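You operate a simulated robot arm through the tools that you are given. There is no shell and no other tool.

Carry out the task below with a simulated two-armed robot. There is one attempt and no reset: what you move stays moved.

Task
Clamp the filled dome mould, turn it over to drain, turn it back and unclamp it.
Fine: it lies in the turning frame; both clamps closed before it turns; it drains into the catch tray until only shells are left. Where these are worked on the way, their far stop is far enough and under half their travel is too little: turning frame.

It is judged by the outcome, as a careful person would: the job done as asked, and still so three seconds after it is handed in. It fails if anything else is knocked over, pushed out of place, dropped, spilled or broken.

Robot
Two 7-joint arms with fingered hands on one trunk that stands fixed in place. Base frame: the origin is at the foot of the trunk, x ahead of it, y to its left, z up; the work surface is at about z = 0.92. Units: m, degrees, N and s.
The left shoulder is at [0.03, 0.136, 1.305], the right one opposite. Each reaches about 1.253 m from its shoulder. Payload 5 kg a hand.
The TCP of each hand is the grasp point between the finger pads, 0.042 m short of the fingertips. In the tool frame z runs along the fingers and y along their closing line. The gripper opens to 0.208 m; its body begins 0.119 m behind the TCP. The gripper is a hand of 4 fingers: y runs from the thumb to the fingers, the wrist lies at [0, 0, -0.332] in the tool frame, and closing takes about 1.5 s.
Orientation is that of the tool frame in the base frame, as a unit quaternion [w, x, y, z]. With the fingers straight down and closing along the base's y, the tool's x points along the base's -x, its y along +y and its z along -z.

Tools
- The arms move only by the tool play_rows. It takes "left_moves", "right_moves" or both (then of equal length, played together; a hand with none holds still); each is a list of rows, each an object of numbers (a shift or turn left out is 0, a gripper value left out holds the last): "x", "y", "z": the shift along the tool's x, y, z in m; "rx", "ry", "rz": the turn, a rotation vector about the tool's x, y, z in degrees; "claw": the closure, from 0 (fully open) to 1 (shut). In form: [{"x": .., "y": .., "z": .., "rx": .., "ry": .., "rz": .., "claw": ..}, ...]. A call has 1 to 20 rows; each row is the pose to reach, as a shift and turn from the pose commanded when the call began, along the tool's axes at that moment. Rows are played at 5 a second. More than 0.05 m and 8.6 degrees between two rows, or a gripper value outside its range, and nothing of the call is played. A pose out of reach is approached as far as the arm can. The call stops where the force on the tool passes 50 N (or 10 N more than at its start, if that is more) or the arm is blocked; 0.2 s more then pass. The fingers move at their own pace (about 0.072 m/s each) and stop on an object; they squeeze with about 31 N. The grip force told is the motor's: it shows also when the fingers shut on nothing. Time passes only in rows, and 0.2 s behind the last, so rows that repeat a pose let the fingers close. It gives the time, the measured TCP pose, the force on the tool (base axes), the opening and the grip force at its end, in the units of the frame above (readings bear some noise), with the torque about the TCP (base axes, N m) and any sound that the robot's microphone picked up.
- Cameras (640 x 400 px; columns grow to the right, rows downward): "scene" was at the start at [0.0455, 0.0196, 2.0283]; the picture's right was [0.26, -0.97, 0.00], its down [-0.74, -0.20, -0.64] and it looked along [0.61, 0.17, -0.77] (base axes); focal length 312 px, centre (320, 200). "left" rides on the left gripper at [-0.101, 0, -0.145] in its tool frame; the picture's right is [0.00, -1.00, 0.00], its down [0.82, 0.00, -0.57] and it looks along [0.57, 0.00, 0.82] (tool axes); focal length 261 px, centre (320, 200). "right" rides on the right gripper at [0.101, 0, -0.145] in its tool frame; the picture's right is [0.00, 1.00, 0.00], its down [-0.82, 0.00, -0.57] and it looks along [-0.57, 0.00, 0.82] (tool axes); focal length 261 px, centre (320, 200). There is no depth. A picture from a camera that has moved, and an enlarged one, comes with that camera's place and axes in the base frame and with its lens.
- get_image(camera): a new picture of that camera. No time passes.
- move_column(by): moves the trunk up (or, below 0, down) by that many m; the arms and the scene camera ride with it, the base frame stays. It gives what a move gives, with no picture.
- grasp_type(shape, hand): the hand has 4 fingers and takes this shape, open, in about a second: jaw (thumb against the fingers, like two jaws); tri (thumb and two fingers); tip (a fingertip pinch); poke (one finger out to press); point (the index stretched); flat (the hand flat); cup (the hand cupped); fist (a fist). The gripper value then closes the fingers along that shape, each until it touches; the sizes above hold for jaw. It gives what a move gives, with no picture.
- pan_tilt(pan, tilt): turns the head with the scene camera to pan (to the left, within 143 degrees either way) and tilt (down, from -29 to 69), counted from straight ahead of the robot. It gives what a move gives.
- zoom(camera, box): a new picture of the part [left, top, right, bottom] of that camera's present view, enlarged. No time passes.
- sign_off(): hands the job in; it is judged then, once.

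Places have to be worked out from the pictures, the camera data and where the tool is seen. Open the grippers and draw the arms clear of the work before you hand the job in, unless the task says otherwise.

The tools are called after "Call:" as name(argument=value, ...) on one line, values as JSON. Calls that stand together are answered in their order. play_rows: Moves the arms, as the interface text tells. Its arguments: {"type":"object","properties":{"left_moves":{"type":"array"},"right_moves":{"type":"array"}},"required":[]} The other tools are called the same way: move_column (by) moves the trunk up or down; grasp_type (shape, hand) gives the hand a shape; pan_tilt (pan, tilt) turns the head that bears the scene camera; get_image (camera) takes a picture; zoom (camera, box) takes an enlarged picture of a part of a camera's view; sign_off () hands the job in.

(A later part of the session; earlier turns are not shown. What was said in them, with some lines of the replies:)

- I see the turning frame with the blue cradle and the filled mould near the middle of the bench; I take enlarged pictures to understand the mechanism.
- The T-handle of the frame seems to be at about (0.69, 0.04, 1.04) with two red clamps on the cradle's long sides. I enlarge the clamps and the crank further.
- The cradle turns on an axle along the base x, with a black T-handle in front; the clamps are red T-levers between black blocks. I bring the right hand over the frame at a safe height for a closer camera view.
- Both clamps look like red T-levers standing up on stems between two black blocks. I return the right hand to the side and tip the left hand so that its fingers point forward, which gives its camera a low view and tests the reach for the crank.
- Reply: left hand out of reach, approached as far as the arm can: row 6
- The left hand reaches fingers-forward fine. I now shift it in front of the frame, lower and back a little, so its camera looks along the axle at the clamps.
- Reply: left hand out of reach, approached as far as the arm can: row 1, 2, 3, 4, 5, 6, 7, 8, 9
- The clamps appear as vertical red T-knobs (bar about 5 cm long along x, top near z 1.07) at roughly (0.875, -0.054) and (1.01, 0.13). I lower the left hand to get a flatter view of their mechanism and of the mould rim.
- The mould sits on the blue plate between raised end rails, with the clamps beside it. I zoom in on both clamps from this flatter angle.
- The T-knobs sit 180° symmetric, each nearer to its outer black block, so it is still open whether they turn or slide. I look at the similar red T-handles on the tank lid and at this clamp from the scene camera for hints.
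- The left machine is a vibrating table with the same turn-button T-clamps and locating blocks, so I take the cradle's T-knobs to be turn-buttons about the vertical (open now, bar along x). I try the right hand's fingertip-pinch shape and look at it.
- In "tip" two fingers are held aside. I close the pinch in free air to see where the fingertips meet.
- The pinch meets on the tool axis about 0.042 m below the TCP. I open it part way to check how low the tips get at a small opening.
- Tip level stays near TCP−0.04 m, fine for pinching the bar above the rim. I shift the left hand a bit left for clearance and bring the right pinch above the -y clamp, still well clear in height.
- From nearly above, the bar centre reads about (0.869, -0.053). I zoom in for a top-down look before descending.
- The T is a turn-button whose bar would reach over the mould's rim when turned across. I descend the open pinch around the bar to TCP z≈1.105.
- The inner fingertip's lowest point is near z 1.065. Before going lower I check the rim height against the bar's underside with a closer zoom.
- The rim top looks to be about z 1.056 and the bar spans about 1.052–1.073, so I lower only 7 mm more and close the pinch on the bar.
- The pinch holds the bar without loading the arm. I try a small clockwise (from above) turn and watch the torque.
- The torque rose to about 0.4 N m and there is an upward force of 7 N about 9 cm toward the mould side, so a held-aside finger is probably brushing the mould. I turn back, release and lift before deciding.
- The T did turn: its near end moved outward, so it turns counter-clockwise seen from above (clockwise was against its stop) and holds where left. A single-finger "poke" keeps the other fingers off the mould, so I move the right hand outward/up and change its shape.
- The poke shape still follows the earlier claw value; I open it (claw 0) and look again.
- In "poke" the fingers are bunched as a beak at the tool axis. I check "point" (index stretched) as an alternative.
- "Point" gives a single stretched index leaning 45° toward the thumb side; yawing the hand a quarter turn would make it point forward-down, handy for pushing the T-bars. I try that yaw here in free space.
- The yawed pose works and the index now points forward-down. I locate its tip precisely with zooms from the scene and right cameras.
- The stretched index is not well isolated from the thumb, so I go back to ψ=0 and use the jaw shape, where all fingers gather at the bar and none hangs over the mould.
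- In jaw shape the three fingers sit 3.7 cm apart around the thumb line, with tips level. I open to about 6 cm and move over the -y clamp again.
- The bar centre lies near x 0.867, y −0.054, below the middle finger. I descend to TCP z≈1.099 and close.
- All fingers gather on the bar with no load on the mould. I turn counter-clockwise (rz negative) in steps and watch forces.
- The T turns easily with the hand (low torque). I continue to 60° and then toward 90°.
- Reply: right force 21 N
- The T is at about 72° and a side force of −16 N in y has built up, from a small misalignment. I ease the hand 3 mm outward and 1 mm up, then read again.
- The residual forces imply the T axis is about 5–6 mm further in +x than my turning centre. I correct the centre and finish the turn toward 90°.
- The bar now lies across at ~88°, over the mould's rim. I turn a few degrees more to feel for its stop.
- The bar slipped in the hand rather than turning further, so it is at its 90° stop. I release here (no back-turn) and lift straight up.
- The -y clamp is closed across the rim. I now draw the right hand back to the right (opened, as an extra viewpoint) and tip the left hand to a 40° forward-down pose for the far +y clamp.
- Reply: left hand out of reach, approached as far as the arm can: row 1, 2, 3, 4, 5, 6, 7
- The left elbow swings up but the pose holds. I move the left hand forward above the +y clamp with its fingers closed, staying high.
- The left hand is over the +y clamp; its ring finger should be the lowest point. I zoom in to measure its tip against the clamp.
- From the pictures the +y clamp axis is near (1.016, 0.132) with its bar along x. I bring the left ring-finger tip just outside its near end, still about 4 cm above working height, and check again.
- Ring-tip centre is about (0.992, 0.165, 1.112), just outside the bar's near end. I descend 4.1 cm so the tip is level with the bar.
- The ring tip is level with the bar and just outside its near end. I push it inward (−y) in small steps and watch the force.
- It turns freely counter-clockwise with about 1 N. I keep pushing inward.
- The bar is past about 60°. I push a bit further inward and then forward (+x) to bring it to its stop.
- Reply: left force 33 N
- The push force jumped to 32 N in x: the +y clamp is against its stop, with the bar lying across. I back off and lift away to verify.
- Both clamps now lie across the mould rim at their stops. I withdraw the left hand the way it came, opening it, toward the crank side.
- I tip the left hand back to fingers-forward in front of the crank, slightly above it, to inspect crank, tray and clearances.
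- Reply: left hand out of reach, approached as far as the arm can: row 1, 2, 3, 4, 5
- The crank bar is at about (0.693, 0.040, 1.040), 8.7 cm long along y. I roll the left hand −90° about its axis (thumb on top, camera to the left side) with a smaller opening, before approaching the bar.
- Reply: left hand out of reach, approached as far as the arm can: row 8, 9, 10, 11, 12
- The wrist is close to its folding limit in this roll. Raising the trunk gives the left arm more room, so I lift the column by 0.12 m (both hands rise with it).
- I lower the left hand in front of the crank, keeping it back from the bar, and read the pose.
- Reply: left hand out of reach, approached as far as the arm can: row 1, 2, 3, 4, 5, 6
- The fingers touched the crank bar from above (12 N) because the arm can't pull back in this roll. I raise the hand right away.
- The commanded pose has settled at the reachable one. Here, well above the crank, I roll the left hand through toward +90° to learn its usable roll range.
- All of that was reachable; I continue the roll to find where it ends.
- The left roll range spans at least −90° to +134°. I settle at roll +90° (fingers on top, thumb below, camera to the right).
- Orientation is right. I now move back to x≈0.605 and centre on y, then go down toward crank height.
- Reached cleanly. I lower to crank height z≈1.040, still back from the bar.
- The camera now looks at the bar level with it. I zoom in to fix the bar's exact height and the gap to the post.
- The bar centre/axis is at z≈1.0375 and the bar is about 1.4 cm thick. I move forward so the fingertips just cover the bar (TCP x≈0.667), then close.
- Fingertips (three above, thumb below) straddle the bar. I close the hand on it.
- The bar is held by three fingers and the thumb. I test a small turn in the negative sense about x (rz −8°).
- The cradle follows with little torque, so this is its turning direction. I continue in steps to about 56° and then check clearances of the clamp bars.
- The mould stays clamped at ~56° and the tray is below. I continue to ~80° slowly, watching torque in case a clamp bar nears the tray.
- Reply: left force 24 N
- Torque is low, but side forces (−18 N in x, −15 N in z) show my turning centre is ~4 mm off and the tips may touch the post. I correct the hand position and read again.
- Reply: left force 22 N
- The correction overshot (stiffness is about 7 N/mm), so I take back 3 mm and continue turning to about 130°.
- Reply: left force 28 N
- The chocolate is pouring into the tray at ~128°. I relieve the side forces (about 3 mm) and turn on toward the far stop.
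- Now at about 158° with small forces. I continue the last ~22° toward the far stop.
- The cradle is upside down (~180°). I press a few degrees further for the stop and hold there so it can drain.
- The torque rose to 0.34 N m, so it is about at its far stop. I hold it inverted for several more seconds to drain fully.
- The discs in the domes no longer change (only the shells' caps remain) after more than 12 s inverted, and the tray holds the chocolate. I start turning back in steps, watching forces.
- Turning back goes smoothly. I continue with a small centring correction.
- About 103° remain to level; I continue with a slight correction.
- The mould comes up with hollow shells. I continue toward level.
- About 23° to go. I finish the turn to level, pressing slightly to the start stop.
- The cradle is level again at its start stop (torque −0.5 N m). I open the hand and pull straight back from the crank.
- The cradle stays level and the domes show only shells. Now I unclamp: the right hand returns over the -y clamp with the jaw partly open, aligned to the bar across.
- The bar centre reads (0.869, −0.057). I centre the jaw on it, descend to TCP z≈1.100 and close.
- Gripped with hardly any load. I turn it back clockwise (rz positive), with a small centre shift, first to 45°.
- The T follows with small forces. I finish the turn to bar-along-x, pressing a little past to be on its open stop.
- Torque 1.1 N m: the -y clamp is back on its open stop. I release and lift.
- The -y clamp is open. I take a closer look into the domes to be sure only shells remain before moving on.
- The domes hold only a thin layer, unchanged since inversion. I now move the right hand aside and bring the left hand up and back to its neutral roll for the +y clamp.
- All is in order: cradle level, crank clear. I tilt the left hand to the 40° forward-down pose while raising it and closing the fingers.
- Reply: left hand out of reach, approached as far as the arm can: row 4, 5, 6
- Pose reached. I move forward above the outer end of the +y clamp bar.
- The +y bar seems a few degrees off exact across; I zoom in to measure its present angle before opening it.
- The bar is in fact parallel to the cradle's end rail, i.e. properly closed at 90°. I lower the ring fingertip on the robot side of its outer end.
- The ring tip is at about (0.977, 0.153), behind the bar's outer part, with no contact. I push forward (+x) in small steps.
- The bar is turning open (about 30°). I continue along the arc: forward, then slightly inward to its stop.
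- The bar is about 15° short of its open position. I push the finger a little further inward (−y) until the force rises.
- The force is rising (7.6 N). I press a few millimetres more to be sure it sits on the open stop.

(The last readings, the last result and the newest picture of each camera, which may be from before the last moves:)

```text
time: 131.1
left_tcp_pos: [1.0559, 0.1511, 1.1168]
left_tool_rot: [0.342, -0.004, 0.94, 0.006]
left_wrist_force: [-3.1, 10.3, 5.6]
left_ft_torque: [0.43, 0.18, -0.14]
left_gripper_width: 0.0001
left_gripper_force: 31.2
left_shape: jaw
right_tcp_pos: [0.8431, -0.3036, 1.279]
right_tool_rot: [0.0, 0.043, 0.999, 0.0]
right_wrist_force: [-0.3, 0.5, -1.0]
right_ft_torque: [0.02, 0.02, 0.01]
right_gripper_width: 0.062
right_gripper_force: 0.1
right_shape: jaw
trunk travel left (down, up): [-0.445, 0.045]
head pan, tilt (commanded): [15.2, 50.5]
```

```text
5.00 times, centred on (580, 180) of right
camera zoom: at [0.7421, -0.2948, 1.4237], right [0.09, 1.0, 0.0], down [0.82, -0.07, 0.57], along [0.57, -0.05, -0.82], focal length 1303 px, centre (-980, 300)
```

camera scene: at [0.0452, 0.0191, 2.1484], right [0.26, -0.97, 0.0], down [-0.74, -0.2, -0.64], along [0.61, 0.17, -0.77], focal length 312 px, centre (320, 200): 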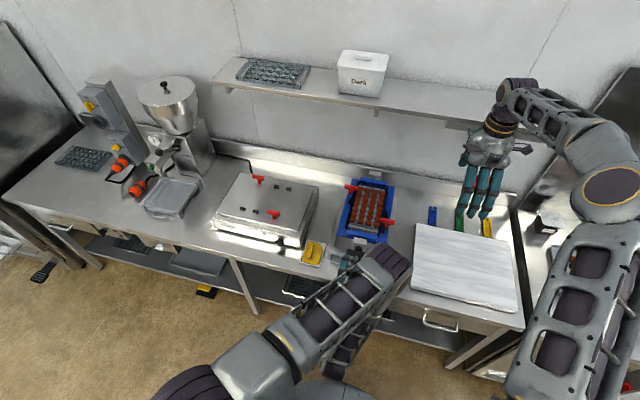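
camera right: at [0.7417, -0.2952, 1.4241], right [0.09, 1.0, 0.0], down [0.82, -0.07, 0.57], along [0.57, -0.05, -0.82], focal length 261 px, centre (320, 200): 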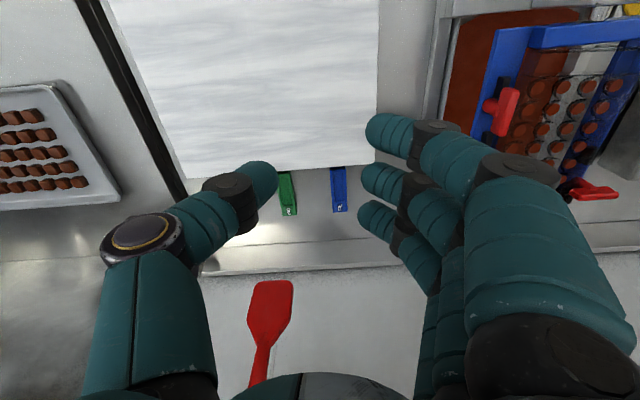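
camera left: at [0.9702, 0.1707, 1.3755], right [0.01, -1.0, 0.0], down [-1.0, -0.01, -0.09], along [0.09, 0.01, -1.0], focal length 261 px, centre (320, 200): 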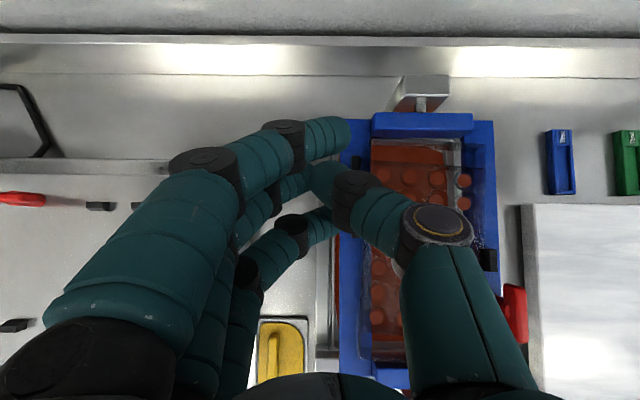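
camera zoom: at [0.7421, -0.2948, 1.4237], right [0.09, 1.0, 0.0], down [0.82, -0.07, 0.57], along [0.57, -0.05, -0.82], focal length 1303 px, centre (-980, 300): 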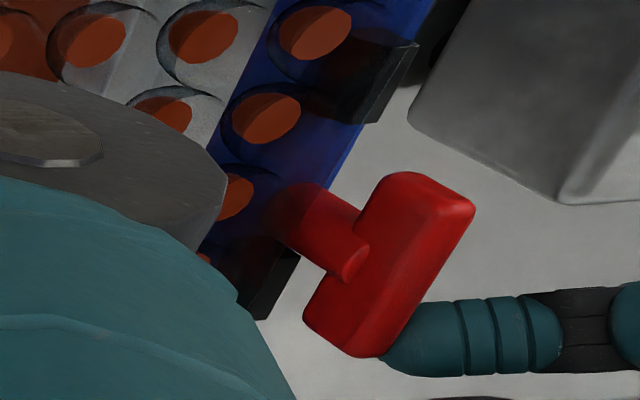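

The bar is now parallel to the cradle edge: fully open. I back the finger off outward, lift and withdraw the left hand.

Call:
play_rows(left_moves=[{"y": 0.01}, {"y": 0.025}, {"y": 0.03, "x": -0.02, "z": -0.024}, {"y": 0.03, "x": -0.045, "z": -0.0535}, {"y": 0.03, "x": -0.064, "z": -0.077}, {"y": 0.03, "x": -0.04, "z": -0.11}, {"y": 0.03, "x": -0.01, "z": -0.145}, {"y": 0.03, "x": 0.02, "z": -0.18}, {"y": 0.03, "x": 0.05, "z": -0.215}, {"y": 0.03, "x": 0.08, "z": -0.25}])

Call:
zoom(camera="scene", box=[310, 120, 440, 270])

Call:
get_image(camera="left")

```text
time: 133.3
left_tcp_pos: [0.8347, 0.1743, 1.2578]
left_tool_rot: [0.342, -0.002, 0.94, 0.004]
left_wrist_force: [-0.5, 0.0, 0.3]
left_ft_torque: [0.01, 0.02, 0.0]
left_gripper_width: 0.0003
left_gripper_force: 31.0
left_shape: jaw
right_tcp_pos: [0.8418, -0.305, 1.2793]
right_tool_rot: [0.001, 0.043, 0.999, 0.0]
right_wrist_force: [-0.7, -0.9, 0.1]
right_ft_torque: [0.03, -0.12, 0.0]
right_gripper_width: 0.0621
right_gripper_force: 0.0
right_shape: jaw
trunk travel left (down, up): [-0.445, 0.045]
head pan, tilt (commanded): [15.2, 50.5]
```

```text
2.67 times, centred on (375, 195) of scene
camera zoom: at [0.0431, 0.0193, 2.1484], right [0.26, -0.97, 0.0], down [-0.74, -0.2, -0.64], along [0.62, 0.17, -0.77], focal length 833 px, centre (173, 213)
```

zoom: 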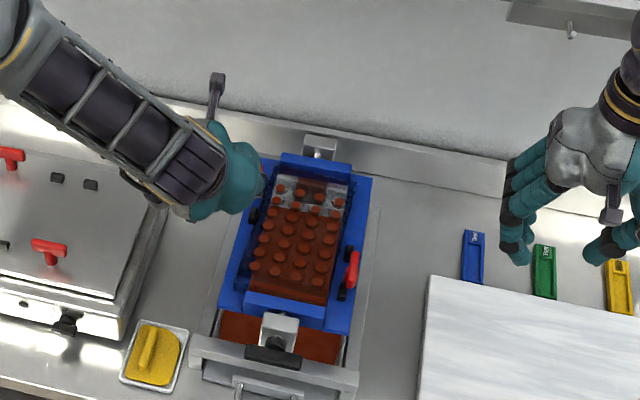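

```text
taken
camera left: at [0.8188, 0.1719, 1.4336], right [0.01, -1.0, 0.0], down [-1.0, -0.01, -0.09], along [0.09, 0.01, -1.0], focal length 261 px, centre (320, 200)
```

left: 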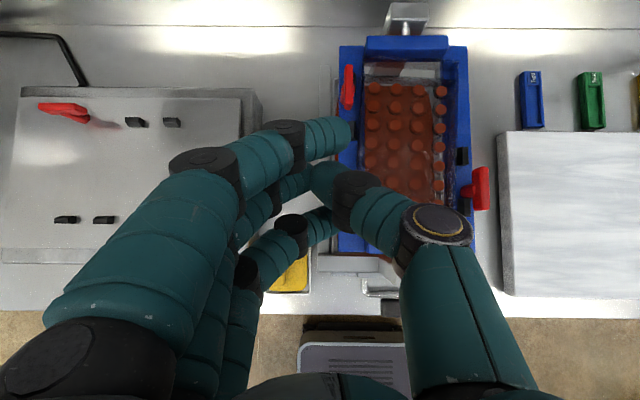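

Both clamps are open again. I withdraw the left hand up to the left, opening both hands.

Call:
play_rows(left_moves=[{"x": 0.012, "z": -0.028, "y": 0.025, "claw": 0.6}, {"x": 0.024, "z": -0.056, "y": 0.05, "claw": 0.3}, {"x": 0.036, "z": -0.085, "y": 0.075, "claw": 0}, {"x": 0.05, "z": -0.115, "y": 0.1, "claw": 0}, {"x": 0.063, "z": -0.145, "y": 0.125, "claw": 0}, {"x": 0.076, "z": -0.175, "y": 0.15, "claw": 0}, {"x": 0.089, "z": -0.205, "y": 0.18, "claw": 0}, {"x": 0.089, "z": -0.205, "y": 0.18, "claw": 0}], right_moves=[{"z": -0.02, "claw": 0.4}, {"z": -0.04, "claw": 0}, {"z": -0.06, "claw": 0, "x": 0.02}, {"z": -0.08, "claw": 0, "x": 0.04}, {"z": -0.08, "claw": 0, "x": 0.06}, {"z": -0.08, "claw": 0, "x": 0.08}, {"z": -0.08, "claw": 0, "x": 0.1}, {"z": -0.08, "claw": 0, "x": 0.1}])

Call:
get_image(camera="scene")

Call:
zoom(camera="scene", box=[320, 150, 430, 270])

```text
time: 135.1
left_tcp_pos: [0.6348, 0.3521, 1.3607]
left_tool_rot: [0.339, -0.003, 0.941, 0.005]
left_wrist_force: [0.7, -0.5, 0.2]
left_ft_torque: [0.04, 0.08, 0.08]
left_gripper_width: 0.2079
left_gripper_force: 0.2
left_shape: jaw
right_tcp_pos: [0.7489, -0.2986, 1.3575]
right_tool_rot: [0.0, 0.042, 0.999, 0.001]
right_wrist_force: [1.2, -0.4, -1.2]
right_ft_torque: [0.04, 0.15, -0.02]
right_gripper_width: 0.2077
right_gripper_force: 0.0
right_shape: jaw
trunk travel left (down, up): [-0.445, 0.045]
head pan, tilt (commanded): [15.2, 50.5]
```

```text
taken
camera scene: at [0.0497, 0.0182, 2.1481], right [0.26, -0.97, 0.0], down [-0.75, -0.2, -0.64], along [0.61, 0.17, -0.77], focal length 312 px, centre (320, 200)
```

scene: 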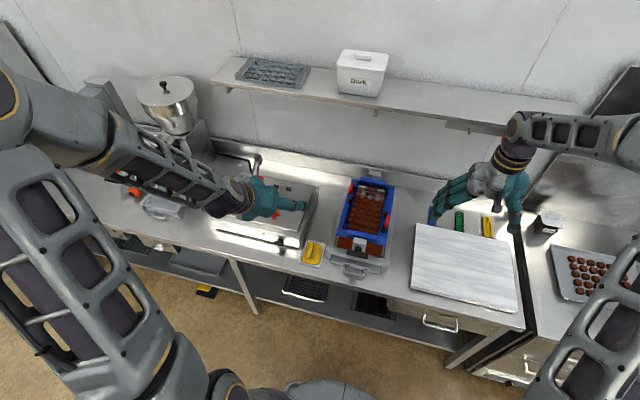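

```text
3.33 times, centred on (375, 210) of scene
camera zoom: at [0.0497, 0.0182, 2.1481], right [0.26, -0.97, 0.0], down [-0.75, -0.2, -0.64], along [0.61, 0.17, -0.77], focal length 1042 px, centre (137, 167)
```

zoom: 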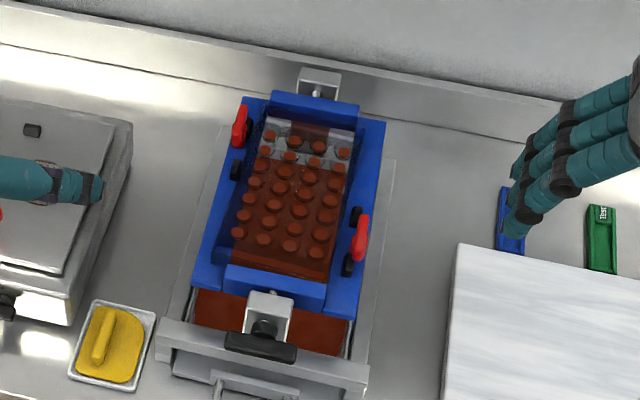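

Both clamps are open, the cradle is level and both hands are clear and open. One last close look at the frame, tray and surroundings before handing in.

Call:
zoom(camera="scene", box=[335, 170, 405, 240])

Call:
zoom(camera="scene", box=[320, 215, 420, 290])

Call:
get_image(camera="right")

```text
5.71 times, centred on (370, 205) of scene
camera zoom: at [0.0497, 0.0182, 2.1481], right [0.26, -0.97, 0.0], down [-0.75, -0.2, -0.64], along [0.61, 0.17, -0.77], focal length 1786 px, centre (34, 171)
```

zoom: 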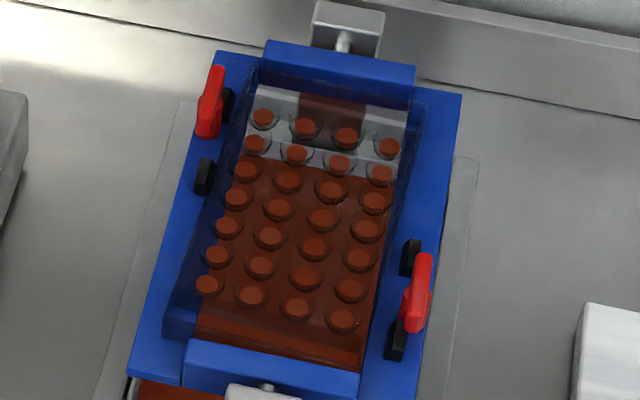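

```text
5.33 times, centred on (370, 252) of scene
camera zoom: at [0.0497, 0.0182, 2.1481], right [0.26, -0.97, 0.0], down [-0.75, -0.2, -0.64], along [0.61, 0.17, -0.77], focal length 1666 px, centre (53, -80)
```

zoom: 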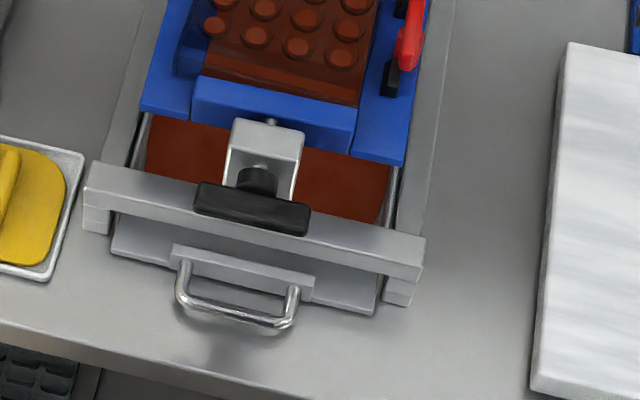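

```text
taken
camera right: at [0.6484, -0.2906, 1.5024], right [0.09, 1.0, 0.0], down [0.82, -0.07, 0.57], along [0.57, -0.05, -0.82], focal length 261 px, centre (320, 200)
```

right: 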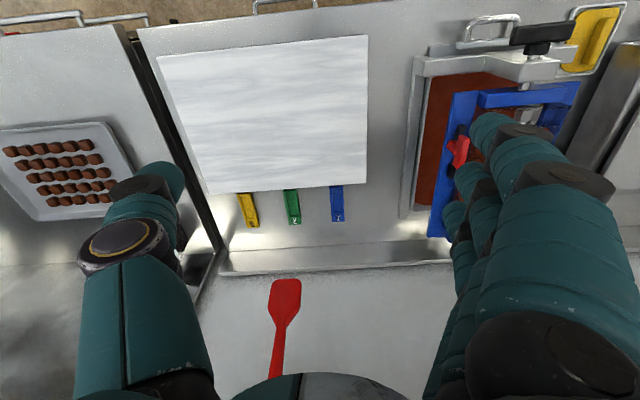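

The mould lies level in the frame with only shells left and both clamps open. The chocolate is in the catch tray, nothing else has moved, and both hands are open and clear. I hand the job in.

Call:
sign_off()

```text
The job is handed in.
```

The mould was clamped, turned over to drain, turned back and unclamped, and I have handed the job in.

- **Clamping:** Both red T-clamps were turned to their stops, lying across the mould's rim, before the frame moved.
- **Turning:** I turned the frame by its crank until I felt resistance at about 180°. It stayed there for more than 12 seconds. The view into the domes had stopped changing by then, so I take only the shells to be left.
- **Catch tray:** The chocolate ran into the tray, and I saw none on the bench or elsewhere.
- **Turning back:** The frame is level again at its start stop. Both clamps are back at their open stops and the mould is still in the frame.

Two unintended touches happened along the way:

- A spare finger of the right hand pressed on the mould with about 7 N during my first try at a clamp. I turned back and changed grip, and saw no damage.
- The left hand bumped the crank handle from above with about 12 N before I had a good approach to it. The frame did not visibly move.

Both hands are open and clear of the work. I raised the trunk by 0.12 m to give the arms room and left it there.
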